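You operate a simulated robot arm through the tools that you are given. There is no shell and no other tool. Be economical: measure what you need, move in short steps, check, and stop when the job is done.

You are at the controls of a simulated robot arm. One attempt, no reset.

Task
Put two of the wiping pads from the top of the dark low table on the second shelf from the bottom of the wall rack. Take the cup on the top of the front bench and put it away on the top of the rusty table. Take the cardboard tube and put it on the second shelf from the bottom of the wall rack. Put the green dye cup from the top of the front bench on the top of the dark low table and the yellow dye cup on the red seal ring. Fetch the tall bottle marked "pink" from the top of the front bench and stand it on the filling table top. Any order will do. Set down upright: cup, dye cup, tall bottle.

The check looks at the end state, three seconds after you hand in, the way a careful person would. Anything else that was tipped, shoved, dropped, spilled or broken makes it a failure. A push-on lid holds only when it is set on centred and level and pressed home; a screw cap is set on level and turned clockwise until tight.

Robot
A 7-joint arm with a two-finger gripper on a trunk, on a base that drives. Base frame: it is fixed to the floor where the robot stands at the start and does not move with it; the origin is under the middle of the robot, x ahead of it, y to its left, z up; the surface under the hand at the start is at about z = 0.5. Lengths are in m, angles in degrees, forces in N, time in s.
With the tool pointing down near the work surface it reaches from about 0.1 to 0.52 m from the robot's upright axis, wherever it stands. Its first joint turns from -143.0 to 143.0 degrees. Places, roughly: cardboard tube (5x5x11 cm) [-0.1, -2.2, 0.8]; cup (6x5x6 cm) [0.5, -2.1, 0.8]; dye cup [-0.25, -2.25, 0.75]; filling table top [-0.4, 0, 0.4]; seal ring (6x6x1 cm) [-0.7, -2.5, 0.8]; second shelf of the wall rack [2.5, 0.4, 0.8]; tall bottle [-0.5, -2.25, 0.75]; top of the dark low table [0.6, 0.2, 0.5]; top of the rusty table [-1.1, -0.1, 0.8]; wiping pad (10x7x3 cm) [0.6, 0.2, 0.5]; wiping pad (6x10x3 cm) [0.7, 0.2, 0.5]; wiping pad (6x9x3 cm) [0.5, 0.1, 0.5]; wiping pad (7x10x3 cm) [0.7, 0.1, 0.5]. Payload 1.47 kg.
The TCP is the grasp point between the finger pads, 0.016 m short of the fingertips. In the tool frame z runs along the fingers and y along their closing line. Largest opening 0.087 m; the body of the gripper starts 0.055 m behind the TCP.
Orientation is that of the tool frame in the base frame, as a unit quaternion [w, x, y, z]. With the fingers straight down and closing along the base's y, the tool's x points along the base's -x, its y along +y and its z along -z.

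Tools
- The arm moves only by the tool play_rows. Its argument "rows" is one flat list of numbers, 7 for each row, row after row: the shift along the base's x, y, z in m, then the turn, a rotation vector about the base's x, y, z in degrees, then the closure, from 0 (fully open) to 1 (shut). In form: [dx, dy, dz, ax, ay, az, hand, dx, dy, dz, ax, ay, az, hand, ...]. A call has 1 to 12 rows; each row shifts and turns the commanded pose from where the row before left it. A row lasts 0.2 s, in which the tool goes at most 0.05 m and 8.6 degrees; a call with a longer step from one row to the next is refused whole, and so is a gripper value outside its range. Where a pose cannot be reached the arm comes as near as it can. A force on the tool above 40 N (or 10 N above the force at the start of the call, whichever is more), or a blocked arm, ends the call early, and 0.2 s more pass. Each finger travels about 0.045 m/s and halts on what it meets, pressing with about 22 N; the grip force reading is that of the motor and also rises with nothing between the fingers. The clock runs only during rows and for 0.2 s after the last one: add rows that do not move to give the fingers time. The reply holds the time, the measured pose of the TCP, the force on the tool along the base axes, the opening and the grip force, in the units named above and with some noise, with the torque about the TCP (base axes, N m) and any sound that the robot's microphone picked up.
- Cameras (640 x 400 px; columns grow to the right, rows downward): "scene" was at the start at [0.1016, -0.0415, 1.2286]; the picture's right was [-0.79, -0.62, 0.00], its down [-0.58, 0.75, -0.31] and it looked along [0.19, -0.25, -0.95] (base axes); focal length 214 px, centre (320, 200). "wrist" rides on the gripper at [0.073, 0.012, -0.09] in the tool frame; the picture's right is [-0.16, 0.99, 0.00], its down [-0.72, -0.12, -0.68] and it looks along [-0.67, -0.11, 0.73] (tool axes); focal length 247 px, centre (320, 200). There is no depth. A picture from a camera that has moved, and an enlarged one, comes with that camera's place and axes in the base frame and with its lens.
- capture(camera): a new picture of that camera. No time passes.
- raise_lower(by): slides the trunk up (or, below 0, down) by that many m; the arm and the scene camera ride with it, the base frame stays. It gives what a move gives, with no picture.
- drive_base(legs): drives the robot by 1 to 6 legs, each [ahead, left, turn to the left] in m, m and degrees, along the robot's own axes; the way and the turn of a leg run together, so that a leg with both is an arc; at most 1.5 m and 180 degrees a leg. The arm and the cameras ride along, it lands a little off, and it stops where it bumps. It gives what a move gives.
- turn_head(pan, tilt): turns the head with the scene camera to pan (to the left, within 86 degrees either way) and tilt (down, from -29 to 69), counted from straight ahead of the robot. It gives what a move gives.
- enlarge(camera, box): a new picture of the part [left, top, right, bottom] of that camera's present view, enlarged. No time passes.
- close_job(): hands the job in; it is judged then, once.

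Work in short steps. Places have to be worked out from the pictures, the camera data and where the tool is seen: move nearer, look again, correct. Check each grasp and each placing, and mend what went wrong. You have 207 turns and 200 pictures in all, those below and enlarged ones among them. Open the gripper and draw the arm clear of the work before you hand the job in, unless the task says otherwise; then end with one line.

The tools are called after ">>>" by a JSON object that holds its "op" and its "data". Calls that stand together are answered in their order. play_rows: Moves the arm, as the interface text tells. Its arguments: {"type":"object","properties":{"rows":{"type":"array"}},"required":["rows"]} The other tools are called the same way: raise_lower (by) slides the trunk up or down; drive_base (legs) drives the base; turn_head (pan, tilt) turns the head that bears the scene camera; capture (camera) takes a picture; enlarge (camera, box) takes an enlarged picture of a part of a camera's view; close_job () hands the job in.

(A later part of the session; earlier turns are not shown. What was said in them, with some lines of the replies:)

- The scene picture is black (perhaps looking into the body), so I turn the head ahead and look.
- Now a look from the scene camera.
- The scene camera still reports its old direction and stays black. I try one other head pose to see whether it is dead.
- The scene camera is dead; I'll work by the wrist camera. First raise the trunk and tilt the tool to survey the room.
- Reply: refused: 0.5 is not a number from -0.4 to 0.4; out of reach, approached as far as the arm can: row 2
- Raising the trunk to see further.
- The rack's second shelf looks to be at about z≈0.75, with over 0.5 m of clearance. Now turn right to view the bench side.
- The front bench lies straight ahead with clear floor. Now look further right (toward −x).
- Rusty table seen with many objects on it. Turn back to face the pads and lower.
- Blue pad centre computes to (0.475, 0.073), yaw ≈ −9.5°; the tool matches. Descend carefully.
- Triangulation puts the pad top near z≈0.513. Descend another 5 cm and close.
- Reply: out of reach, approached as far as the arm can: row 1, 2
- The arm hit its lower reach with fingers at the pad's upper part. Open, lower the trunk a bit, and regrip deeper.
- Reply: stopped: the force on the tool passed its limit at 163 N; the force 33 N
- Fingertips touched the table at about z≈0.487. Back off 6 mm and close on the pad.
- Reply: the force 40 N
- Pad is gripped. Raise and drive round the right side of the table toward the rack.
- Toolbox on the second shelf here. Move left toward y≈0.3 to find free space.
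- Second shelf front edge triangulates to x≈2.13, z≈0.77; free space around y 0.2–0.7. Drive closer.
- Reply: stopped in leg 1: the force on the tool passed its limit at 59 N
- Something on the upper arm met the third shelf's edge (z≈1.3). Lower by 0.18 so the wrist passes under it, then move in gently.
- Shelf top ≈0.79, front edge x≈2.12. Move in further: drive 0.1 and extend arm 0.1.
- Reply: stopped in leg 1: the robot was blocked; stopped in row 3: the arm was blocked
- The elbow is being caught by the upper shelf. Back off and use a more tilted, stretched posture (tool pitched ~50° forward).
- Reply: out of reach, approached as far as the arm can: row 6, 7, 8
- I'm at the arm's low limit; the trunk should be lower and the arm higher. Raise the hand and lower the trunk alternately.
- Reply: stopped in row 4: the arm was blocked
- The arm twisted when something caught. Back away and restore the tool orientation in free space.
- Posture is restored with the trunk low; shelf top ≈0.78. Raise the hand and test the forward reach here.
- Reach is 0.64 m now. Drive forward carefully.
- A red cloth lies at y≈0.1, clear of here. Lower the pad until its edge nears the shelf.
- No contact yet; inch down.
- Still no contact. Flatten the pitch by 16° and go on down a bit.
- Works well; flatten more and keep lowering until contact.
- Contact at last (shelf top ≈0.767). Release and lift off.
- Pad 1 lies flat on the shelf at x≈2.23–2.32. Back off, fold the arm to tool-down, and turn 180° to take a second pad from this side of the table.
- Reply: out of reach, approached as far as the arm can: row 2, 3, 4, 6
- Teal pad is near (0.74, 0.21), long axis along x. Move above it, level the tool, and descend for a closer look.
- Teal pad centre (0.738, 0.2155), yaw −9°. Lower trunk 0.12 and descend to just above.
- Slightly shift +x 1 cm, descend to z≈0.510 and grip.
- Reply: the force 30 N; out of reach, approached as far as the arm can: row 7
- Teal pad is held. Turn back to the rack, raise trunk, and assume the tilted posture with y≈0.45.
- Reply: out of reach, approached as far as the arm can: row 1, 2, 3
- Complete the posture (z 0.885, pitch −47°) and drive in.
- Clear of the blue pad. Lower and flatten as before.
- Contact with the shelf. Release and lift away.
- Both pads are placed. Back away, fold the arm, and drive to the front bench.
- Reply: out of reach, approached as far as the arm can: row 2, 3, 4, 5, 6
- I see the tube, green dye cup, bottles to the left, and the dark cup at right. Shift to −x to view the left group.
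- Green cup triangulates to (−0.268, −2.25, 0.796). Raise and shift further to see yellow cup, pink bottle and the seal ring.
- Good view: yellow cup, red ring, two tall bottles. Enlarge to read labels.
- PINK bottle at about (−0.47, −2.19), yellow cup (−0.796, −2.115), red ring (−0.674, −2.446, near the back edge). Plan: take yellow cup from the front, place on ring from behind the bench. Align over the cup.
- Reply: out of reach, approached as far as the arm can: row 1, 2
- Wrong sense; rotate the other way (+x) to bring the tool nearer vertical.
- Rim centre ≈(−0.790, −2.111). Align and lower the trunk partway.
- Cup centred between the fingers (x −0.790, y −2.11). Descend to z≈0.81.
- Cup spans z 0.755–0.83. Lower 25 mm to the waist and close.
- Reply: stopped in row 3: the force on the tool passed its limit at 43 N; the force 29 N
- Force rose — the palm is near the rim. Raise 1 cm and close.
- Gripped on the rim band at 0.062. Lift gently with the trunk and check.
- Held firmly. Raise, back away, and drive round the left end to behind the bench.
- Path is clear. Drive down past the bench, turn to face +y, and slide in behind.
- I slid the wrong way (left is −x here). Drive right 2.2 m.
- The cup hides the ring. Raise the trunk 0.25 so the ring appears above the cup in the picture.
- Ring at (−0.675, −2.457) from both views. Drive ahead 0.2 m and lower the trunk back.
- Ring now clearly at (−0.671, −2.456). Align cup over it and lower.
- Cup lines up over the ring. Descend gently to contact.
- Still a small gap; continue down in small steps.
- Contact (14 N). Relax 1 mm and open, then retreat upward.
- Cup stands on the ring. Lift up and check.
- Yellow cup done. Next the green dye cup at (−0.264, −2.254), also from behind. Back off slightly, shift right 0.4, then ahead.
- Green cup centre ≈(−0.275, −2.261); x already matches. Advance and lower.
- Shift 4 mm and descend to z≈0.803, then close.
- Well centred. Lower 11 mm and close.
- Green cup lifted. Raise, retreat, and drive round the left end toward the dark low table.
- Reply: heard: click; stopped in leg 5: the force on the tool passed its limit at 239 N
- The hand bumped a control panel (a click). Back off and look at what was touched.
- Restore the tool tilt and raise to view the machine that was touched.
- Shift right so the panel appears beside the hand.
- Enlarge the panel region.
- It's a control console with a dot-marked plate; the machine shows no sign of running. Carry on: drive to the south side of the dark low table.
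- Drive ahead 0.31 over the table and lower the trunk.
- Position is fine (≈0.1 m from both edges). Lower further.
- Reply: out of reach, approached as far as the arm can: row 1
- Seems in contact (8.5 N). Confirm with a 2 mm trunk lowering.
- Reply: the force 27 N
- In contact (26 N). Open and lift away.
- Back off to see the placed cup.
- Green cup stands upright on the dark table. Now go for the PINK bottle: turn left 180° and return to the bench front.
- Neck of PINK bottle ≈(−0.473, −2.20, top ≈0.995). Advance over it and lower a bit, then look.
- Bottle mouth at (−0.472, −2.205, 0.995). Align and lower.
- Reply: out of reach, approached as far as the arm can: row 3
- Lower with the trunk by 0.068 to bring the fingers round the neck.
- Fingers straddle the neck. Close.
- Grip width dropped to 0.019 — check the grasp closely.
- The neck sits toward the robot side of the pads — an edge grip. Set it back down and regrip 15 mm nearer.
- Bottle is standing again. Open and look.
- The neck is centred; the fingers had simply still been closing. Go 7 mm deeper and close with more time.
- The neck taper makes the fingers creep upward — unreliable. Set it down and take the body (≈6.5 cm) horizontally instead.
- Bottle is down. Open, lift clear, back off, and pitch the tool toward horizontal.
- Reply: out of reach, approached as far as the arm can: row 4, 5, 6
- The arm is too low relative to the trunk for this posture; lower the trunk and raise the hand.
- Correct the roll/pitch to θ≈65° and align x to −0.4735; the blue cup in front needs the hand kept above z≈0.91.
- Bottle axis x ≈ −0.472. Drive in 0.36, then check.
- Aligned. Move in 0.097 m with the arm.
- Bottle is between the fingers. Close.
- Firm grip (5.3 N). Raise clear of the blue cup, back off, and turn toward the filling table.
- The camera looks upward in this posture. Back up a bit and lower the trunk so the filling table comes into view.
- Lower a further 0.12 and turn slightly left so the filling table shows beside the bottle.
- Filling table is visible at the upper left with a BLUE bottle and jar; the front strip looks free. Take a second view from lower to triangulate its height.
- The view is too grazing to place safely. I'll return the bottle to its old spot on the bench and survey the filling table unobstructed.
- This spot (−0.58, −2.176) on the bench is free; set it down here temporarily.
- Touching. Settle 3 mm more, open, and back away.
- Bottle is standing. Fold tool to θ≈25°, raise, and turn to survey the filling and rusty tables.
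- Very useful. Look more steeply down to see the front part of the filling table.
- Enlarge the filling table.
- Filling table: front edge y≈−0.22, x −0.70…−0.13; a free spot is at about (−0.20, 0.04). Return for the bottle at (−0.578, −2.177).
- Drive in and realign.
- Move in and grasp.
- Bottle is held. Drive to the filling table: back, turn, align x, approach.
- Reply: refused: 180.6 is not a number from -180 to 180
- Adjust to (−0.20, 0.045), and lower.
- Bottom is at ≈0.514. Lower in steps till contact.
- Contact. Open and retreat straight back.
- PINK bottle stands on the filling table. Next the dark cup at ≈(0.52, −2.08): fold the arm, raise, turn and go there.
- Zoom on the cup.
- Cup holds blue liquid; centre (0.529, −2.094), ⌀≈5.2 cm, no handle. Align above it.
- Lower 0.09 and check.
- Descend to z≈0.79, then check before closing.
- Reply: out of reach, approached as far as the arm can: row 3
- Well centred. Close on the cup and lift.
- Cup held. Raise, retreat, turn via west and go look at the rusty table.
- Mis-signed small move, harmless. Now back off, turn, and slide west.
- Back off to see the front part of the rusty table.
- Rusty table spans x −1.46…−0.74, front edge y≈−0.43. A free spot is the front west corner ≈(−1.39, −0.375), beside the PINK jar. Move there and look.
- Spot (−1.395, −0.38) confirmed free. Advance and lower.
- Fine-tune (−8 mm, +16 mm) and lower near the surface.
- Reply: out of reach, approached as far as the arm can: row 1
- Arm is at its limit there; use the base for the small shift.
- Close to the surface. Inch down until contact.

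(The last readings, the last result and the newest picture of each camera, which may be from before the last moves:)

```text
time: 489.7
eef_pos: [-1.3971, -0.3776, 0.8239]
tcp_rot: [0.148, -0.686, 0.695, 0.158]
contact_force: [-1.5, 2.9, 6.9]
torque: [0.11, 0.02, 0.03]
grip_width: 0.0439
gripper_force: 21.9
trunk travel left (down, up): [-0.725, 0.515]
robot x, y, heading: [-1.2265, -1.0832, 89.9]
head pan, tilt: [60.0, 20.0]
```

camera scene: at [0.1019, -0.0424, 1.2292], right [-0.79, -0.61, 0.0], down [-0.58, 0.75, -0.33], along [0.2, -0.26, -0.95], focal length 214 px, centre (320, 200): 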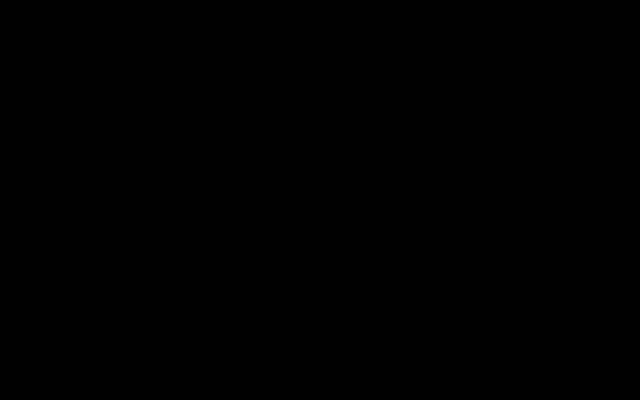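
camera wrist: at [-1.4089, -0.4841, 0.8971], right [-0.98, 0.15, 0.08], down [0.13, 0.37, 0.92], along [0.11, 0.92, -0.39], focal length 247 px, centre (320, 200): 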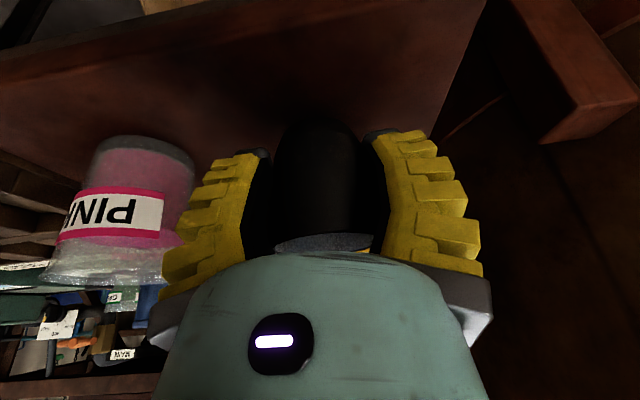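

Contact. Open only to ~6 cm (jar nearby), then lift straight up.

>>> {"op": "play_rows", "data": {"rows": [0, 0, 0, 0, 0, 0, 0.45, 0, 0, 0, 0, 0, 0, 0.35, 0, 0, 0, 0, 0, 0, 0.3, 0, 0, 0, 0, 0, 0, 0.3]}}

>>> {"op": "raise_lower", "data": {"by": 0.2}}

>>> {"op": "capture", "data": {"camera": "wrist"}}

```text
time: 490.7
eef_pos: [-1.3962, -0.3801, 0.8229]
tcp_rot: [0.147, -0.686, 0.695, 0.156]
contact_force: [-0.5, 0.0, 0.1]
torque: [0.01, 0.01, 0.02]
grip_width: 0.0653
gripper_force: 3.1
trunk travel left (down, up): [-0.725, 0.515]
robot x, y, heading: [-1.2252, -1.0819, 90.0]
head pan, tilt: [60.0, 20.0]
```

```text
time: 492.9
eef_pos: [-1.3958, -0.3808, 1.0222]
tcp_rot: [0.147, -0.686, 0.695, 0.157]
contact_force: [0.8, 0.4, -0.7]
torque: [0.0, 0.0, 0.0]
grip_width: 0.0653
gripper_force: 3.3
trunk travel left (down, up): [-0.925, 0.315]
robot x, y, heading: [-1.2283, -1.0834, 89.7]
head pan, tilt: [60.0, 20.0]
```

```text
89 pictures are left
camera wrist: at [-1.4088, -0.4844, 1.0738], right [-0.98, 0.15, 0.08], down [0.13, 0.37, 0.92], along [0.11, 0.92, -0.39], focal length 247 px, centre (320, 200)
```

wrist: 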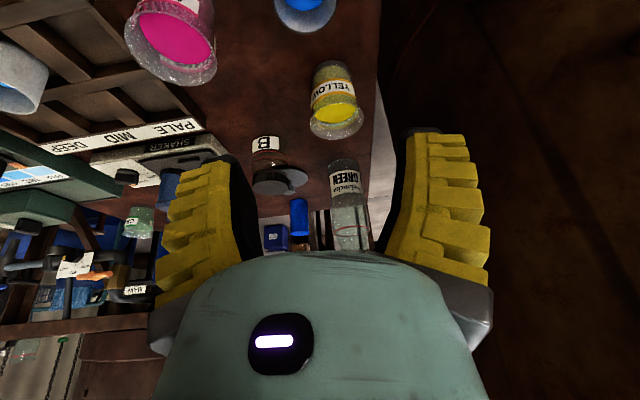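

Cup stands upright on the rusty table. Next the cardboard tube, from behind the bench. Retreat and drive round, well clear of the panel.

>>> {"op": "drive_base", "data": {"legs": [[-0.42, 0, 0], [0, 0.65, 0], [-1.0, 0, 0], [-0.75, 0, 0], [0, -0.9, 0], [0, -0.9, 0]]}}

>>> {"op": "play_rows", "data": {"rows": [0.04, 0, 0, 0, 0, 0, 0, 0.04, 0, 0, 0, 0, 0, 0, 0.04, 0, 0, 0, 0, 0, 0]}}

>>> {"op": "capture", "data": {"camera": "wrist"}}

```text
time: 515.8
eef_pos: [-0.237, -2.5547, 1.0216]
tcp_rot: [0.149, -0.681, 0.7, 0.155]
contact_force: [-0.3, -0.1, -0.1]
torque: [0.01, -0.05, 0.02]
grip_width: 0.0651
gripper_force: 3.3
trunk travel left (down, up): [-0.925, 0.315]
robot x, y, heading: [-0.0799, -3.2601, 88.8]
head pan, tilt: [60.0, 20.0]
```

```text
time: 516.6
eef_pos: [-0.1175, -2.5534, 1.0221]
tcp_rot: [0.148, -0.681, 0.7, 0.156]
contact_force: [0.1, -0.6, -0.3]
torque: [0.01, -0.03, -0.07]
grip_width: 0.0871
gripper_force: 0.1
trunk travel left (down, up): [-0.925, 0.315]
robot x, y, heading: [-0.0797, -3.263, 88.9]
head pan, tilt: [60.0, 20.0]
```

```text
88 pictures are left
camera wrist: at [-0.131, -2.6579, 1.074], right [-0.98, 0.17, 0.08], down [0.14, 0.37, 0.92], along [0.12, 0.91, -0.39], focal length 247 px, centre (320, 200)
```

wrist: 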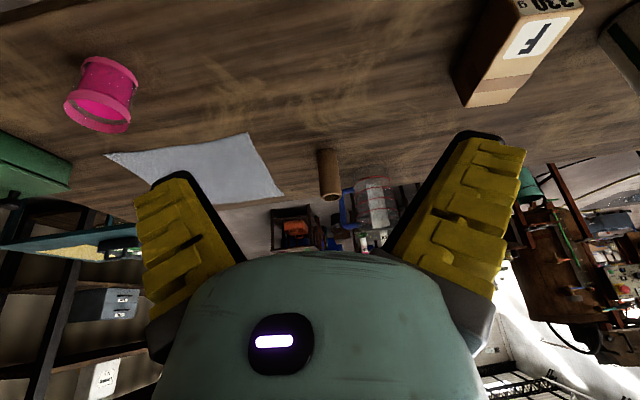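

Tube base ≈(−0.092, −2.183). Advance and pitch to θ≈40°.

>>> {"op": "drive_base", "data": {"legs": [[0.3, -0.04, 1.1]]}}

>>> {"op": "play_rows", "data": {"rows": [0, 0, 0, 7.5, 0, 0, 0, 0, 0, 0, 7.5, 0, 0, 0]}}

>>> {"op": "raise_lower", "data": {"by": -0.1}}

>>> {"op": "capture", "data": {"camera": "wrist"}}

```text
time: 518.7
eef_pos: [-0.0868, -2.2534, 1.0224]
tcp_rot: [0.147, -0.687, 0.694, 0.157]
contact_force: [-0.5, -0.1, -0.3]
torque: [-0.01, 0.0, 0.01]
grip_width: 0.087
gripper_force: 0.0
trunk travel left (down, up): [-0.925, 0.315]
robot x, y, heading: [-0.035, -2.9605, 90.0]
head pan, tilt: [60.0, 20.0]
```

```text
time: 519.3
eef_pos: [-0.0881, -2.2522, 1.0225]
tcp_rot: [0.235, -0.663, 0.667, 0.246]
contact_force: [-0.3, -0.7, 0.9]
torque: [-0.03, -0.03, -0.02]
grip_width: 0.0868
gripper_force: 0.2
trunk travel left (down, up): [-0.925, 0.315]
robot x, y, heading: [-0.0324, -2.9602, 89.7]
head pan, tilt: [60.0, 20.0]
```

```text
time: 520.6
eef_pos: [-0.0874, -2.2516, 0.9227]
tcp_rot: [0.235, -0.663, 0.667, 0.246]
contact_force: [0.5, -0.8, -0.3]
torque: [-0.05, 0.04, 0.02]
grip_width: 0.0872
gripper_force: 0.0
trunk travel left (down, up): [-0.825, 0.415]
robot x, y, heading: [-0.0369, -2.9569, 90.1]
head pan, tilt: [60.0, 20.0]
```

```text
87 pictures are left
camera wrist: at [-0.0996, -2.3666, 0.9455], right [-0.99, 0.12, 0.12], down [0.13, 0.12, 0.98], along [0.11, 0.99, -0.13], focal length 247 px, centre (320, 200)
```

wrist: 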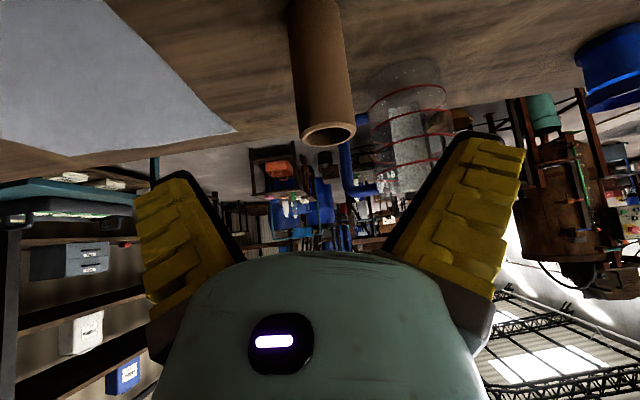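

Tube axis ≈(−0.094, −2.178), top 0.87. Move over it, then lower by trunk.

>>> {"op": "play_rows", "data": {"rows": [-0.007, 0.036, 0, 0, 0, 0, 0, 0, 0.036, 0, 0, 0, 0, 0]}}

>>> {"op": "raise_lower", "data": {"by": -0.06}}

>>> {"op": "capture", "data": {"camera": "wrist"}}

```text
time: 521.2
eef_pos: [-0.1053, -2.1934, 0.9336]
tcp_rot: [0.234, -0.663, 0.667, 0.247]
contact_force: [0.0, 0.7, -0.4]
torque: [0.04, -0.01, 0.0]
grip_width: 0.0874
gripper_force: 0.0
out of reach, approached as far as the arm can: row 2
trunk travel left (down, up): [-0.825, 0.415]
robot x, y, heading: [-0.0343, -2.9601, 90.3]
head pan, tilt: [60.0, 20.0]
```

```text
time: 522.2
eef_pos: [-0.1028, -2.1937, 0.8734]
tcp_rot: [0.235, -0.661, 0.668, 0.245]
contact_force: [-0.1, 0.1, -0.3]
torque: [-0.04, 0.02, 0.03]
grip_width: 0.0871
gripper_force: 0.1
trunk travel left (down, up): [-0.765, 0.475]
robot x, y, heading: [-0.0364, -2.9599, 89.8]
head pan, tilt: [60.0, 20.0]
```

```text
86 pictures are left
camera wrist: at [-0.1149, -2.3077, 0.8963], right [-0.99, 0.12, 0.12], down [0.13, 0.12, 0.98], along [0.11, 0.98, -0.13], focal length 247 px, centre (320, 200)
```

wrist: 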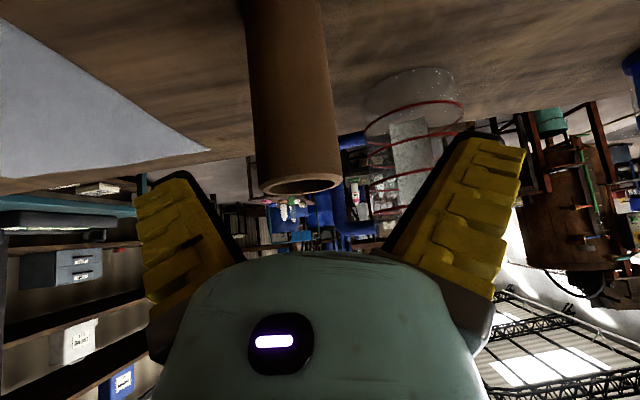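

Shift with base (+1.1 cm x, +1.5 cm y), lower 3 cm, and grip.

>>> {"op": "drive_base", "data": {"legs": [[0.016, -0.011, 0]]}}

>>> {"op": "raise_lower", "data": {"by": -0.033}}

>>> {"op": "capture", "data": {"camera": "wrist"}}

```text
time: 523.0
eef_pos: [-0.0921, -2.1769, 0.8735]
tcp_rot: [0.236, -0.662, 0.668, 0.247]
contact_force: [-0.9, -0.7, -0.3]
torque: [-0.01, 0.01, 0.01]
grip_width: 0.0871
gripper_force: 0.0
trunk travel left (down, up): [-0.765, 0.475]
robot x, y, heading: [-0.0223, -2.9426, 90.0]
head pan, tilt: [60.0, 20.0]
```

```text
time: 523.8
eef_pos: [-0.0923, -2.1779, 0.841]
tcp_rot: [0.235, -0.661, 0.668, 0.247]
contact_force: [-0.1, 0.4, -0.2]
torque: [-0.04, -0.01, -0.02]
grip_width: 0.0868
gripper_force: 0.0
trunk travel left (down, up): [-0.732, 0.508]
robot x, y, heading: [-0.0281, -2.942, 90.0]
head pan, tilt: [60.0, 20.0]
```

```text
85 pictures are left
camera wrist: at [-0.1041, -2.2917, 0.8633], right [-0.99, 0.12, 0.12], down [0.13, 0.12, 0.98], along [0.11, 0.99, -0.13], focal length 247 px, centre (320, 200)
```

wrist: 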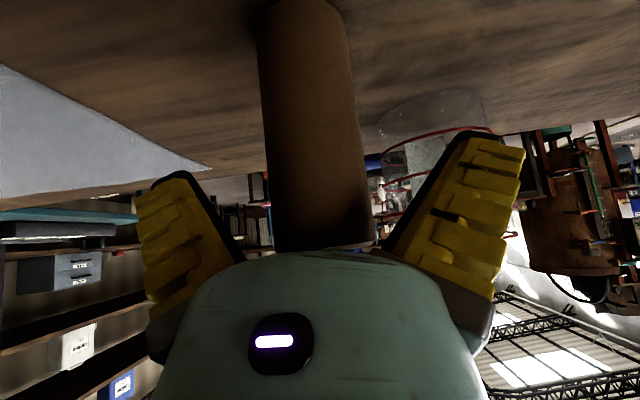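

Tube is centred. Close and lift.

>>> {"op": "play_rows", "data": {"rows": [0, 0, 0, 0, 0, 0, 0.2, 0, 0, 0, 0, 0, 0, 0.4, 0, 0, 0, 0, 0, 0, 0.55, 0, 0, 0, 0, 0, 0, 0.7, 0, 0, 0, 0, 0, 0, 0.7, 0, 0, 0, 0, 0, 0, 0.7]}}

>>> {"op": "raise_lower", "data": {"by": 0.15}}

>>> {"op": "capture", "data": {"camera": "wrist"}}

```text
time: 525.2
eef_pos: [-0.092, -2.1775, 0.8401]
tcp_rot: [0.235, -0.662, 0.667, 0.246]
contact_force: [-1.0, 0.6, -0.9]
torque: [0.01, -0.02, -0.01]
grip_width: 0.045
gripper_force: 22.2
trunk travel left (down, up): [-0.732, 0.508]
robot x, y, heading: [-0.0259, -2.9448, 90.2]
head pan, tilt: [60.0, 20.0]
```

```text
time: 526.9
eef_pos: [-0.092, -2.1777, 0.9894]
tcp_rot: [0.235, -0.662, 0.668, 0.246]
contact_force: [0.6, -0.1, -0.3]
torque: [0.01, -0.02, -0.02]
grip_width: 0.0448
gripper_force: 21.6
trunk travel left (down, up): [-0.882, 0.358]
robot x, y, heading: [-0.0286, -2.9433, 90.0]
head pan, tilt: [60.0, 20.0]
```

```text
84 pictures are left
camera wrist: at [-0.104, -2.2924, 1.0128], right [-0.99, 0.12, 0.12], down [0.13, 0.12, 0.98], along [0.11, 0.98, -0.14], focal length 247 px, centre (320, 200)
```

wrist: 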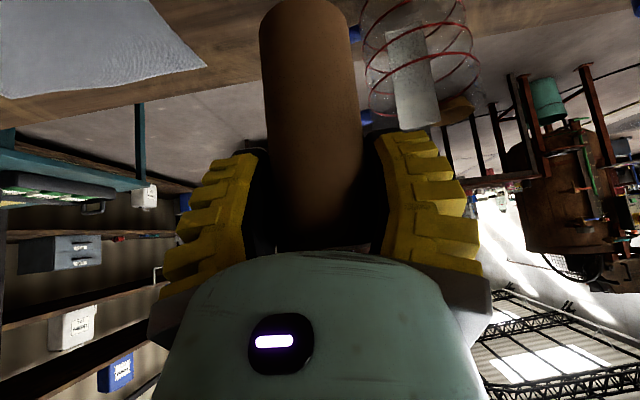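

Tube held. Drive the known west route round the bench toward the rack.

>>> {"op": "drive_base", "data": {"legs": [[-0.45, 0, 0], [0, 0.9, 0], [0, 0.9, 0], [1.0, 0, 0], [0.88, 0, 0]]}}

>>> {"op": "drive_base", "data": {"legs": [[0, -0.95, 0], [0, -0.9, 0], [0.55, 0, 0], [0, 0, -90]]}}

>>> {"op": "capture", "data": {"camera": "wrist"}}

```text
time: 547.4
eef_pos: [-1.9248, -0.7568, 0.9896]
tcp_rot: [-0.234, 0.666, -0.664, -0.248]
contact_force: [0.1, -0.1, 0.1]
torque: [0.01, 0.01, -0.04]
grip_width: 0.0443
gripper_force: 22.4
trunk travel left (down, up): [-0.882, 0.358]
robot x, y, heading: [-1.8487, -1.519, 90.6]
head pan, tilt: [60.0, 20.0]
```

```text
time: 563.2
eef_pos: [0.7545, -0.885, 0.9903]
tcp_rot: [0.34, -0.007, 0.94, 0.012]
contact_force: [0.1, -0.7, -0.1]
torque: [0.0, 0.0, -0.03]
grip_width: 0.0442
gripper_force: 22.4
trunk travel left (down, up): [-0.882, 0.358]
robot x, y, heading: [-0.0104, -0.9684, 1.2]
head pan, tilt: [60.0, 20.0]
```

```text
83 pictures are left
camera wrist: at [0.6404, -0.877, 1.0129], right [0.1, 0.99, 0.12], down [0.12, -0.13, 0.98], along [0.99, -0.08, -0.14], focal length 247 px, centre (320, 200)
```

wrist: 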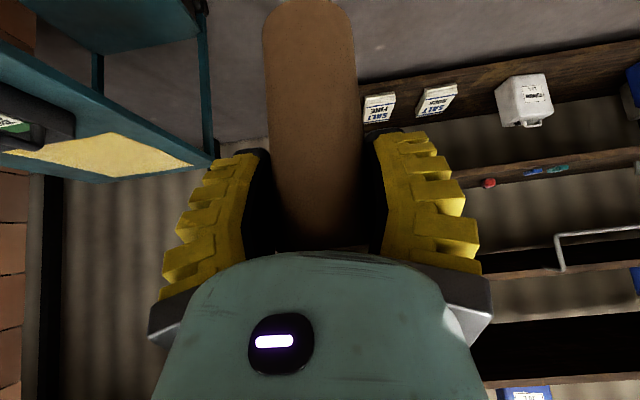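

Pads visible on the shelf. Retract the arm a little and drive along to the rack front.

>>> {"op": "play_rows", "data": {"rows": [-0.035, 0, 0.01, 0, 0, 0, 0.7, -0.035, 0, 0.01, 0, 0, 0, 0.7, -0.03, 0, 0, 0, 0, 0, 0.7]}}

>>> {"op": "drive_base", "data": {"legs": [[1.26, 0.15, -1.2], [0, 0.68, 0], [0, 0.67, 0]]}}

>>> {"op": "capture", "data": {"camera": "wrist"}}

```text
time: 564.0
eef_pos: [0.6542, -0.8878, 1.0116]
tcp_rot: [0.34, -0.005, 0.94, 0.011]
contact_force: [-0.4, -0.4, -0.1]
torque: [-0.01, 0.01, 0.01]
grip_width: 0.0439
gripper_force: 21.9
trunk travel left (down, up): [-0.882, 0.358]
robot x, y, heading: [-0.0093, -0.9726, 1.5]
head pan, tilt: [60.0, 20.0]
```

```text
time: 577.1
eef_pos: [1.8985, 0.6277, 1.0102]
tcp_rot: [0.34, 0.0, 0.94, 0.009]
contact_force: [-0.5, -0.4, 0.4]
torque: [-0.01, 0.04, -0.03]
grip_width: 0.0438
gripper_force: 21.9
trunk travel left (down, up): [-0.882, 0.358]
robot x, y, heading: [1.2379, 0.5539, 0.3]
head pan, tilt: [60.0, 20.0]
```

```text
82 pictures are left
camera wrist: at [1.7841, 0.638, 1.033], right [0.12, 0.99, 0.12], down [0.12, -0.13, 0.98], along [0.99, -0.1, -0.14], focal length 247 px, centre (320, 200)
```

wrist: 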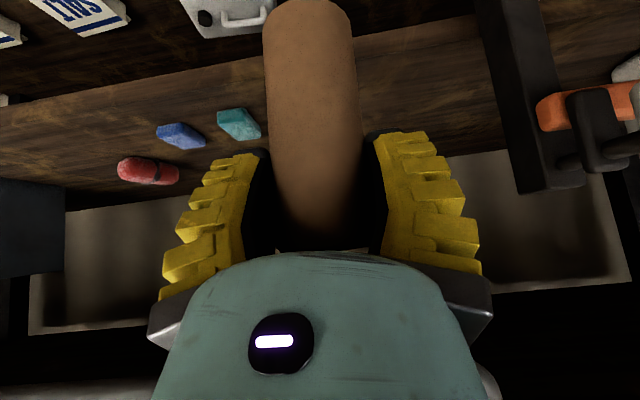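

Set the rack posture: hand up 0.1 relative, trunk down 0.21 (tube bottom ≈0.81 at entry).

>>> {"op": "play_rows", "data": {"rows": [0, 0, 0.035, 0, 0, 0, 0.7, 0, 0, 0.035, 0, 0, 0, 0.7, 0, 0, 0.035, 0, 0, 0, 0.7]}}

>>> {"op": "raise_lower", "data": {"by": -0.21}}

>>> {"op": "capture", "data": {"camera": "wrist"}}

```text
time: 577.9
eef_pos: [1.9447, 0.6416, 1.0728]
tcp_rot: [0.339, -0.001, 0.941, 0.009]
contact_force: [-0.7, -0.4, -1.6]
torque: [0.03, -0.03, -0.02]
grip_width: 0.0438
gripper_force: 21.9
out of reach, approached as far as the arm can: row 1, 2, 3
trunk travel left (down, up): [-0.882, 0.358]
robot x, y, heading: [1.2366, 0.5559, 0.5]
head pan, tilt: [60.0, 20.0]
```

```text
time: 580.1
eef_pos: [1.9452, 0.6408, 0.8618]
tcp_rot: [0.339, 0.0, 0.941, 0.01]
contact_force: [0.5, 0.3, -0.3]
torque: [0.01, 0.02, 0.02]
grip_width: 0.0441
gripper_force: 21.8
trunk travel left (down, up): [-0.672, 0.568]
robot x, y, heading: [1.2335, 0.5546, 0.3]
head pan, tilt: [60.0, 20.0]
```

```text
81 pictures are left
camera wrist: at [1.8319, 0.6513, 0.8855], right [0.12, 0.99, 0.12], down [0.12, -0.13, 0.98], along [0.99, -0.1, -0.14], focal length 247 px, centre (320, 200)
```

wrist: 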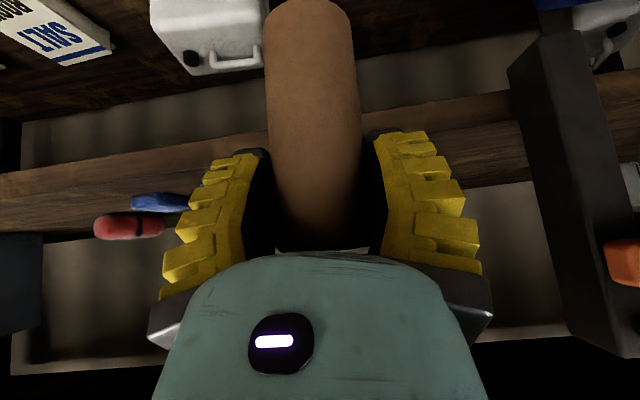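

Black upright at x≈2.09, y≥0.84 — clear by 0.13 m. Raise the hand 4 cm, then drive in.

>>> {"op": "play_rows", "data": {"rows": [-0.02, -0.01, 0.02, 0, 0, 0, 0.7, -0.02, -0.01, 0.02, 0, 0, 0, 0.7]}}

>>> {"op": "drive_base", "data": {"legs": [[0.3, 0, 0]]}}

>>> {"op": "capture", "data": {"camera": "wrist"}}

```text
time: 580.7
eef_pos: [1.952, 0.6325, 0.8684]
tcp_rot: [0.341, 0.001, 0.94, 0.008]
contact_force: [-0.1, 0.3, -0.6]
torque: [0.02, 0.01, 0.04]
grip_width: 0.0438
gripper_force: 23.1
out of reach, approached as far as the arm can: row 1, 2
trunk travel left (down, up): [-0.672, 0.568]
robot x, y, heading: [1.2326, 0.5533, 0.4]
head pan, tilt: [60.0, 20.0]
```

```text
time: 582.7
eef_pos: [2.1595, 0.6326, 0.8353]
tcp_rot: [0.314, -0.008, 0.95, 0.004]
contact_force: [2.5, -0.2, 16.7]
torque: [0.02, -0.22, 0.0]
grip_width: 0.0456
gripper_force: 22.1
trunk travel left (down, up): [-0.672, 0.568]
robot x, y, heading: [1.4856, 0.5543, 0.4]
head pan, tilt: [60.0, 20.0]
stopped in leg 1: the robot was blocked; the commanded pose is now the measured one
```

```text
80 pictures are left
camera wrist: at [2.0471, 0.6409, 0.8646], right [0.11, 0.99, 0.1], down [0.18, -0.12, 0.98], along [0.98, -0.09, -0.19], focal length 247 px, centre (320, 200)
```

wrist: 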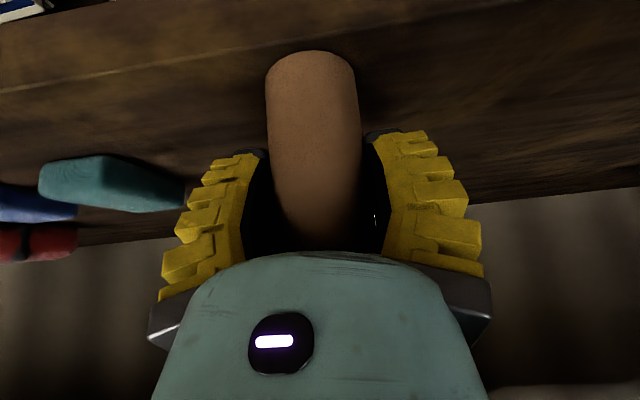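

Something (likely the elbow at the upper shelf) stopped it and the tube touches the shelf near its edge. Retract/raise the arm slightly and check.

>>> {"op": "play_rows", "data": {"rows": [-0.015, 0, 0.015, 0, 0, 0, 0.7, -0.015, 0, 0.015, 0, -4, 0, 0.7]}}

>>> {"op": "capture", "data": {"camera": "wrist"}}

```text
time: 583.5
eef_pos: [2.1753, 0.6238, 0.8454]
tcp_rot: [0.353, 0.002, 0.936, 0.0]
contact_force: [0.5, 0.3, -0.8]
torque: [0.05, 0.02, -0.01]
grip_width: 0.0451
gripper_force: 22.0
out of reach, approached as far as the arm can: row 1, 2
trunk travel left (down, up): [-0.672, 0.568]
robot x, y, heading: [1.4833, 0.5565, 0.1]
head pan, tilt: [60.0, 20.0]
stopped in row 2: the arm was blocked; the commanded pose is now the measured one
```

```text
79 pictures are left
camera wrist: at [2.061, 0.6358, 0.865], right [0.12, 0.99, 0.11], down [0.09, -0.12, 0.99], along [0.99, -0.11, -0.11], focal length 247 px, centre (320, 200)
```

wrist: 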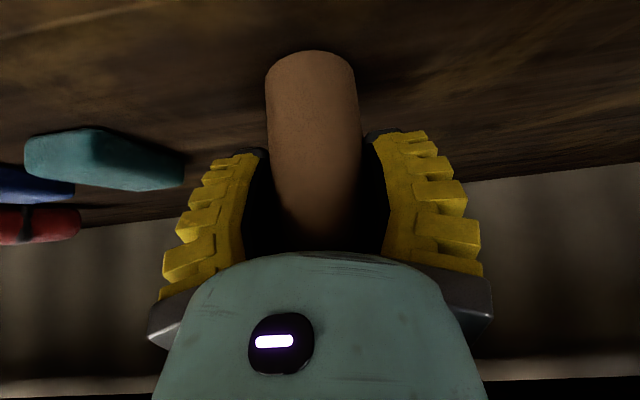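

Back out, retract the arm to r≈0.63 with z≈0.90 (as in the pad runs), then re-enter.

>>> {"op": "drive_base", "data": {"legs": [[-0.25, 0, 0]]}}

>>> {"op": "play_rows", "data": {"rows": [-0.03, 0, 0.02, 0, 0, 0, 0.7, -0.02, 0, 0.02, 0, -2, 0, 0.7, -0.01, 0, 0.01, 0, -2, 0, 0.7]}}

>>> {"op": "capture", "data": {"camera": "wrist"}}

```text
time: 585.3
eef_pos: [1.9531, 0.6331, 0.8632]
tcp_rot: [0.365, 0.001, 0.931, 0.005]
contact_force: [0.6, -0.1, -0.2]
torque: [0.01, 0.0, 0.05]
grip_width: 0.0449
gripper_force: 22.5
trunk travel left (down, up): [-0.672, 0.568]
robot x, y, heading: [1.2359, 0.5537, 0.3]
head pan, tilt: [60.0, 20.0]
```

```text
time: 586.1
eef_pos: [1.9572, 0.6422, 0.8647]
tcp_rot: [0.398, 0.0, 0.917, 0.005]
contact_force: [0.6, 1.0, -0.1]
torque: [0.04, -0.01, -0.03]
grip_width: 0.0446
gripper_force: 21.9
out of reach, approached as far as the arm can: row 1, 2, 3
trunk travel left (down, up): [-0.672, 0.568]
robot x, y, heading: [1.2398, 0.5541, 0.3]
head pan, tilt: [60.0, 20.0]
```

```text
78 pictures are left
camera wrist: at [1.8411, 0.6531, 0.8735], right [0.1, 0.99, 0.12], down [0.0, -0.13, 0.99], along [0.99, -0.1, -0.01], focal length 247 px, centre (320, 200)
```

wrist: 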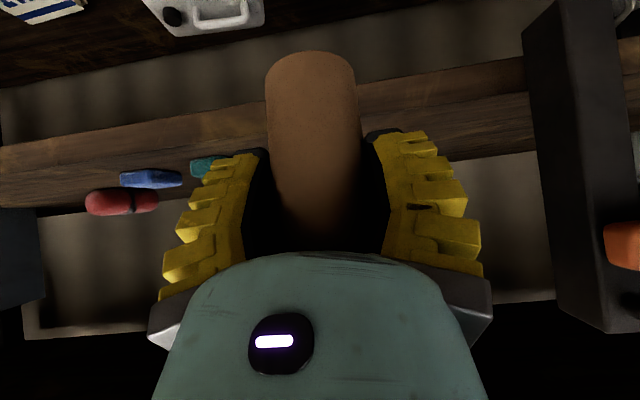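

Arm seems stuck at a limit. Unfold: reduce tilt while retracting, then see.

>>> {"op": "play_rows", "data": {"rows": [-0.03, 0, 0, 0, 8, 0, 0.7, -0.03, 0, 0, 0, 8, 0, 0.7, -0.03, 0, 0, 0, 8, 0, 0.7]}}

>>> {"op": "play_rows", "data": {"rows": [0, 0, 0.03, 0, 0, 0, 0.7, 0, 0, 0.03, 0, 0, 0, 0.7]}}

```text
time: 586.9
eef_pos: [1.9311, 0.648, 0.8645]
tcp_rot: [0.199, 0.002, 0.98, 0.006]
contact_force: [0.9, 0.5, -0.5]
torque: [0.0, 0.03, 0.0]
grip_width: 0.0445
gripper_force: 21.9
out of reach, approached as far as the arm can: row 1, 2, 3
trunk travel left (down, up): [-0.672, 0.568]
robot x, y, heading: [1.2389, 0.5546, 0.6]
head pan, tilt: [60.0, 20.0]
```

```text
time: 587.5
eef_pos: [1.9434, 0.6522, 0.911]
tcp_rot: [0.198, 0.004, 0.98, 0.004]
contact_force: [-0.6, -0.4, -0.8]
torque: [0.0, 0.02, -0.01]
grip_width: 0.0447
gripper_force: 21.7
out of reach, approached as far as the arm can: row 1, 2
trunk travel left (down, up): [-0.672, 0.568]
robot x, y, heading: [1.2381, 0.5531, 0.6]
head pan, tilt: [60.0, 20.0]
```

Posture needs resetting: go to tool-down and retract, as in the pad runs; I'll also use y≈0.17 where the entry was proven.

>>> {"op": "drive_base", "data": {"legs": [[0, -0.45, 0]]}}

>>> {"op": "play_rows", "data": {"rows": [-0.03, 0, 0, 0, 7.7, 0, 0.7, -0.03, 0, 0, 0, 7.7, 0, 0.7, -0.03, 0, 0, 0, 7.6, 0, 0.7, -0.03, 0, 0, 0, 0, 0, 0.7, 0, 0, 0, 0, 0, 0, 0.7]}}

>>> {"op": "capture", "data": {"camera": "wrist"}}

```text
time: 590.3
eef_pos: [1.9454, 0.1965, 0.9108]
tcp_rot: [0.198, 0.004, 0.98, 0.005]
contact_force: [-0.2, -0.2, -0.4]
torque: [-0.04, 0.01, 0.0]
grip_width: 0.0444
gripper_force: 21.0
trunk travel left (down, up): [-0.672, 0.568]
robot x, y, heading: [1.2387, 0.1003, -0.1]
head pan, tilt: [60.0, 20.0]
```

```text
time: 591.5
eef_pos: [1.8526, 0.203, 0.8869]
tcp_rot: [-0.002, 0.005, 1.0, 0.004]
contact_force: [1.2, 0.5, 0.0]
torque: [-0.03, -0.03, 0.01]
grip_width: 0.0447
gripper_force: 21.9
out of reach, approached as far as the arm can: row 1, 2, 4
trunk travel left (down, up): [-0.672, 0.568]
robot x, y, heading: [1.2401, 0.1007, -0.2]
head pan, tilt: [60.0, 20.0]
```

```text
77 pictures are left
camera wrist: at [1.7791, 0.2142, 0.977], right [0.17, 0.99, 0.01], down [0.73, -0.13, 0.68], along [0.67, -0.11, -0.74], focal length 247 px, centre (320, 200)
```

wrist: 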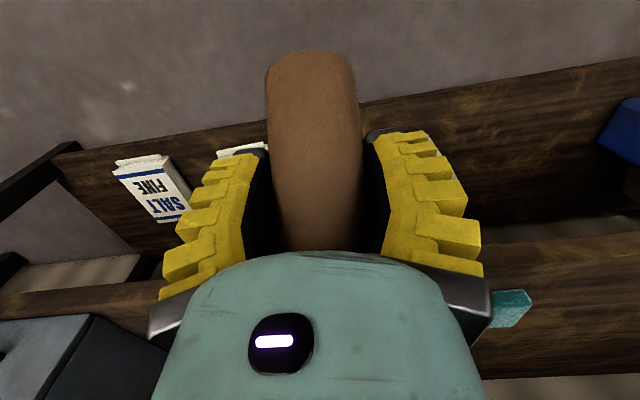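

Tool is down now. Retract further to r≈0.5, then re-tilt.

>>> {"op": "play_rows", "data": {"rows": [-0.035, 0, 0.005, 0, 0, 0, 0.7, -0.035, 0, 0.005, 0, 0, 0, 0.7, -0.035, 0, 0.005, 0, 0, 0, 0.7, 0, 0, 0, 0, 0, 0, 0.7]}}

>>> {"op": "play_rows", "data": {"rows": [0.025, 0, 0, 0, -8, 0, 0.7, 0.025, 0, 0, 0, -8, 0, 0.7, 0.025, 0, 0, 0, -8, 0, 0.7, 0.025, 0, 0, 0, -8, 0, 0.7, 0.025, 0, 0, 0, -8, 0, 0.7]}}

>>> {"op": "capture", "data": {"camera": "wrist"}}

```text
time: 592.5
eef_pos: [1.8434, 0.2181, 0.8814]
tcp_rot: [-0.001, 0.007, 1.0, 0.004]
contact_force: [-0.3, -0.2, 0.0]
torque: [0.0, -0.03, 0.02]
grip_width: 0.0446
gripper_force: 21.4
out of reach, approached as far as the arm can: row 1, 2, 3
trunk travel left (down, up): [-0.672, 0.568]
robot x, y, heading: [1.2396, 0.1004, 0.1]
head pan, tilt: [60.0, 20.0]
```

```text
time: 593.7
eef_pos: [1.9743, 0.2203, 0.8806]
tcp_rot: [0.342, 0.004, 0.94, 0.005]
contact_force: [0.1, -1.3, -0.3]
torque: [-0.01, -0.02, -0.02]
grip_width: 0.0445
gripper_force: 22.7
out of reach, approached as far as the arm can: row 2
trunk travel left (down, up): [-0.672, 0.568]
robot x, y, heading: [1.2374, 0.1039, -0.6]
head pan, tilt: [60.0, 20.0]
```

```text
76 pictures are left
camera wrist: at [1.8593, 0.2304, 0.9028], right [0.12, 0.99, 0.11], down [0.12, -0.13, 0.98], along [0.99, -0.11, -0.13], focal length 247 px, centre (320, 200)
```

wrist: 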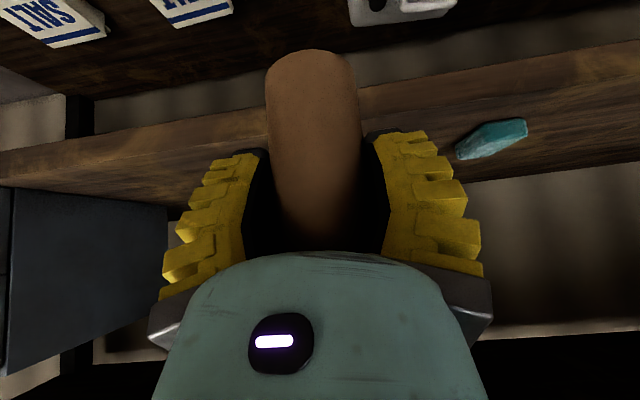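

Tube bottom ≈0.82 (shelf 0.767). Try driving in with this posture here.

>>> {"op": "drive_base", "data": {"legs": [[0.14, 0, 0]]}}

>>> {"op": "drive_base", "data": {"legs": [[0.09, 0, 0]]}}

>>> {"op": "capture", "data": {"camera": "wrist"}}

```text
time: 595.0
eef_pos: [2.1135, 0.2201, 0.882]
tcp_rot: [0.341, 0.004, 0.94, 0.005]
contact_force: [0.6, 0.5, -0.4]
torque: [-0.05, 0.01, -0.01]
grip_width: 0.0445
gripper_force: 22.5
trunk travel left (down, up): [-0.672, 0.568]
robot x, y, heading: [1.3795, 0.1018, -0.3]
head pan, tilt: [60.0, 20.0]
```

```text
time: 596.1
eef_pos: [2.1845, 0.2214, 0.8674]
tcp_rot: [0.333, 0.001, 0.943, 0.005]
contact_force: [-0.4, -1.0, -1.1]
torque: [0.03, -0.01, 0.0]
grip_width: 0.0444
gripper_force: 21.5
trunk travel left (down, up): [-0.672, 0.568]
robot x, y, heading: [1.4668, 0.102, -0.1]
head pan, tilt: [60.0, 20.0]
```

```text
75 pictures are left
camera wrist: at [2.0715, 0.2311, 0.8918], right [0.12, 0.99, 0.11], down [0.14, -0.12, 0.98], along [0.98, -0.11, -0.15], focal length 247 px, centre (320, 200)
```

wrist: 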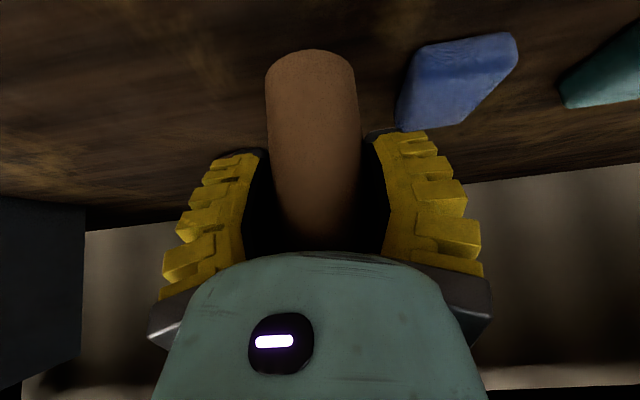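

TCP x≈2.18, over the shelf by 3+ cm margin; blue pad is clear. Lower with the trunk until contact.

>>> {"op": "raise_lower", "data": {"by": -0.025}}

>>> {"op": "capture", "data": {"camera": "wrist"}}

```text
time: 596.8
eef_pos: [2.1995, 0.2204, 0.854]
tcp_rot: [0.339, 0.002, 0.941, 0.004]
contact_force: [-1.0, 0.3, -0.3]
torque: [0.0, 0.01, -0.03]
grip_width: 0.0441
gripper_force: 21.7
trunk travel left (down, up): [-0.647, 0.593]
robot x, y, heading: [1.4686, 0.0994, -0.1]
head pan, tilt: [60.0, 20.0]
```

```text
74 pictures are left
camera wrist: at [2.0867, 0.2309, 0.8771], right [0.12, 0.99, 0.11], down [0.12, -0.13, 0.98], along [0.98, -0.11, -0.14], focal length 247 px, centre (320, 200)
```

wrist: 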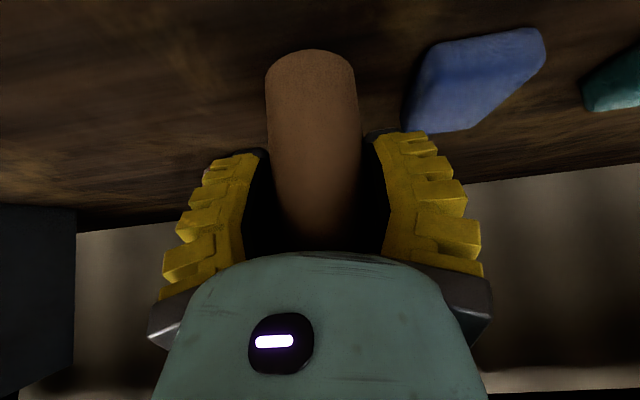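

The elbow is free now. Drive 4 cm further in, then lower.

>>> {"op": "drive_base", "data": {"legs": [[0.03, 0, 0]]}}

>>> {"op": "raise_lower", "data": {"by": -0.015}}

>>> {"op": "raise_lower", "data": {"by": -0.008}}

```text
time: 597.6
eef_pos: [2.2033, 0.2213, 0.8363]
tcp_rot: [0.327, -0.002, 0.945, 0.005]
contact_force: [0.8, -6.0, 13.4]
torque: [-0.24, 0.15, 0.09]
grip_width: 0.0451
gripper_force: 22.1
trunk travel left (down, up): [-0.647, 0.593]
robot x, y, heading: [1.4987, 0.1002, 0.1]
head pan, tilt: [60.0, 20.0]
```

```text
time: 598.3
eef_pos: [2.2166, 0.2238, 0.8302]
tcp_rot: [0.336, -0.005, 0.942, 0.005]
contact_force: [-8.2, 0.3, 17.5]
torque: [0.07, 0.11, 0.03]
grip_width: 0.045
gripper_force: 22.1
trunk travel left (down, up): [-0.631, 0.609]
robot x, y, heading: [1.4975, 0.1029, 0.2]
head pan, tilt: [60.0, 20.0]
stopped: the force on the tool passed its limit at 41 N (the readings are from after the stop); the commanded pose is now the measured one
```

```text
time: 598.7
eef_pos: [2.2216, 0.2247, 0.8311]
tcp_rot: [0.341, -0.004, 0.94, 0.006]
contact_force: [-7.5, 1.2, 17.4]
torque: [-0.11, 0.16, -0.05]
grip_width: 0.0453
gripper_force: 22.0
trunk travel left (down, up): [-0.626, 0.614]
robot x, y, heading: [1.496, 0.0996, -0.0]
head pan, tilt: [60.0, 20.0]
stopped: the force on the tool passed its limit at 48 N (the readings are from after the stop); the commanded pose is now the measured one
```

Tube is on the shelf. Check it before releasing.

>>> {"op": "capture", "data": {"camera": "wrist"}}

```text
73 pictures are left
camera wrist: at [2.1081, 0.2345, 0.8531], right [0.11, 0.99, 0.11], down [0.12, -0.12, 0.98], along [0.99, -0.09, -0.13], focal length 247 px, centre (320, 200)
```

wrist: 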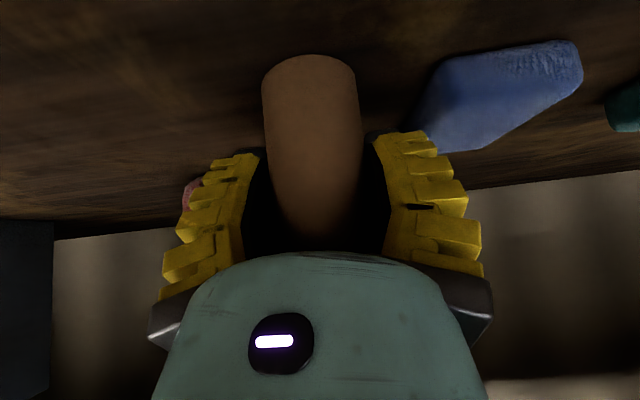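

Upright and clear. Open to ~6.5 cm and back straight out.

>>> {"op": "play_rows", "data": {"rows": [0, 0, 0, 0, 0, 0, 0.45, 0, 0, 0, 0, 0, 0, 0.3, 0, 0, 0, 0, 0, 0, 0.25, 0, 0, 0, 0, 0, 0, 0.25]}}

>>> {"op": "drive_base", "data": {"legs": [[-0.25, 0, 0]]}}

>>> {"op": "capture", "data": {"camera": "wrist"}}

```text
time: 599.7
eef_pos: [2.2217, 0.2247, 0.8304]
tcp_rot: [0.341, -0.003, 0.94, 0.007]
contact_force: [-3.3, -0.6, 10.8]
torque: [0.01, 0.0, -0.02]
grip_width: 0.0693
gripper_force: 3.1
trunk travel left (down, up): [-0.626, 0.614]
robot x, y, heading: [1.4922, 0.1023, 0.2]
head pan, tilt: [60.0, 20.0]
```

```text
time: 600.4
eef_pos: [2.2212, 0.2245, 0.8298]
tcp_rot: [0.339, -0.006, 0.941, 0.005]
contact_force: [-1.5, 0.2, 6.0]
torque: [-0.06, -0.02, -0.02]
grip_width: 0.0694
gripper_force: 3.3
trunk travel left (down, up): [-0.626, 0.614]
robot x, y, heading: [1.5003, 0.0975, -0.3]
head pan, tilt: [60.0, 20.0]
stopped in leg 1: the robot was blocked; the commanded pose is now the measured one
```

```text
72 pictures are left
camera wrist: at [2.1071, 0.2336, 0.853], right [0.11, 0.99, 0.11], down [0.12, -0.12, 0.99], along [0.99, -0.09, -0.13], focal length 247 px, centre (320, 200)
```

wrist: 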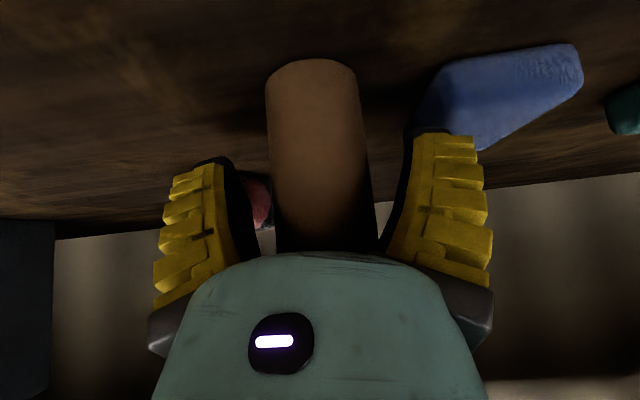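

Backing is blocked: the palm likely rests on the tube's top and the elbow is snug under the upper shelf. Raise the hand slightly with the arm.

>>> {"op": "play_rows", "data": {"rows": [0, 0, 0.01, 0, 0, 0, 0.25, 0, 0, 0.01, 0, 0, 0, 0.25]}}

>>> {"op": "capture", "data": {"camera": "wrist"}}

```text
time: 601.0
eef_pos: [2.2091, 0.2345, 0.8343]
tcp_rot: [0.334, -0.011, 0.942, 0.014]
contact_force: [-1.6, 0.3, -0.6]
torque: [-0.03, -0.02, 0.04]
grip_width: 0.0693
gripper_force: 2.9
out of reach, approached as far as the arm can: row 2
trunk travel left (down, up): [-0.626, 0.614]
robot x, y, heading: [1.4985, 0.0995, 0.4]
head pan, tilt: [60.0, 20.0]
```

```text
71 pictures are left
camera wrist: at [2.0957, 0.2412, 0.8581], right [0.09, 0.99, 0.12], down [0.14, -0.13, 0.98], along [0.99, -0.08, -0.15], focal length 247 px, centre (320, 200)
```

wrist: 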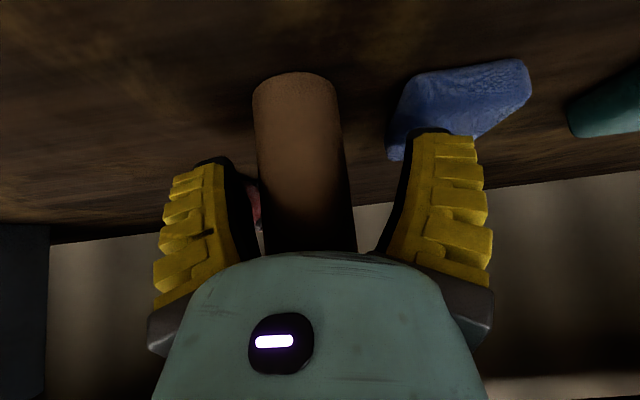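

Force gone and tube stands free. Try backing again gently.

>>> {"op": "drive_base", "data": {"legs": [[-0.06, 0, 0]]}}

>>> {"op": "capture", "data": {"camera": "wrist"}}

```text
time: 602.0
eef_pos: [2.1677, 0.2281, 0.8473]
tcp_rot: [0.343, -0.006, 0.939, 0.013]
contact_force: [0.3, -0.1, -0.6]
torque: [-0.01, 0.0, 0.01]
grip_width: 0.0694
gripper_force: 2.9
trunk travel left (down, up): [-0.626, 0.614]
robot x, y, heading: [1.4336, 0.1, 0.1]
head pan, tilt: [60.0, 20.0]
```

```text
70 pictures are left
camera wrist: at [2.0531, 0.2362, 0.8687], right [0.1, 0.99, 0.12], down [0.12, -0.13, 0.98], along [0.99, -0.09, -0.13], focal length 247 px, centre (320, 200)
```

wrist: 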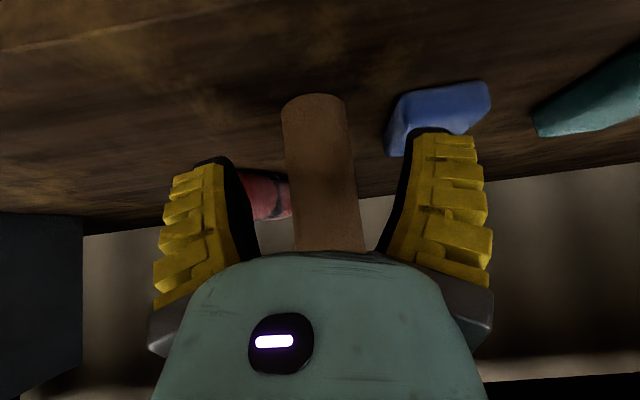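

Tube stands on the shelf as the hand withdraws. Continue backing.

>>> {"op": "drive_base", "data": {"legs": [[-0.25, 0, 0]]}}

>>> {"op": "capture", "data": {"camera": "wrist"}}

```text
time: 603.8
eef_pos: [1.918, 0.2272, 0.848]
tcp_rot: [0.344, -0.006, 0.939, 0.013]
contact_force: [0.2, 0.0, -1.1]
torque: [0.02, -0.03, -0.02]
grip_width: 0.069
gripper_force: 2.2
trunk travel left (down, up): [-0.626, 0.614]
robot x, y, heading: [1.1879, 0.0969, -0.3]
head pan, tilt: [60.0, 20.0]
```

```text
69 pictures are left
camera wrist: at [1.8032, 0.2355, 0.8687], right [0.1, 0.99, 0.12], down [0.12, -0.13, 0.98], along [0.99, -0.09, -0.13], focal length 247 px, centre (320, 200)
```

wrist: 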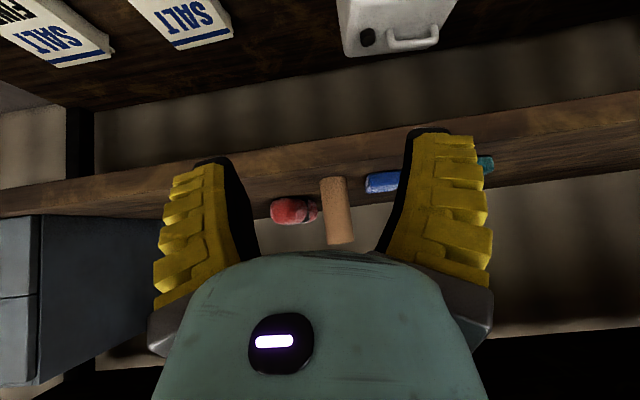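

The tube, both pads are on the second shelf and everything else was checked after placing. Open the gripper fully with the arm clear, then hand in.

>>> {"op": "play_rows", "data": {"rows": [0, 0, 0, 0, 0, 0, 0, 0, 0, 0, 0, 0, 0, 0, 0, 0, 0, 0, 0, 0, 0]}}

>>> {"op": "close_job", "data": {}}

```text
time: 604.6
eef_pos: [1.9168, 0.2267, 0.8471]
tcp_rot: [0.344, -0.006, 0.939, 0.012]
contact_force: [0.2, 0.2, 0.1]
torque: [0.0, -0.02, -0.01]
grip_width: 0.087
gripper_force: 0.1
trunk travel left (down, up): [-0.626, 0.614]
robot x, y, heading: [1.1856, 0.0988, 0.1]
head pan, tilt: [60.0, 20.0]
```

```text
The job is handed in.
```

I placed all seven items where you asked and handed the job in, with one risk: while carrying the green dye cup I hit the control panel west of the rusty table (peak 239 N, and a click). I saw no damage, but I can't rule out that a button was pressed.
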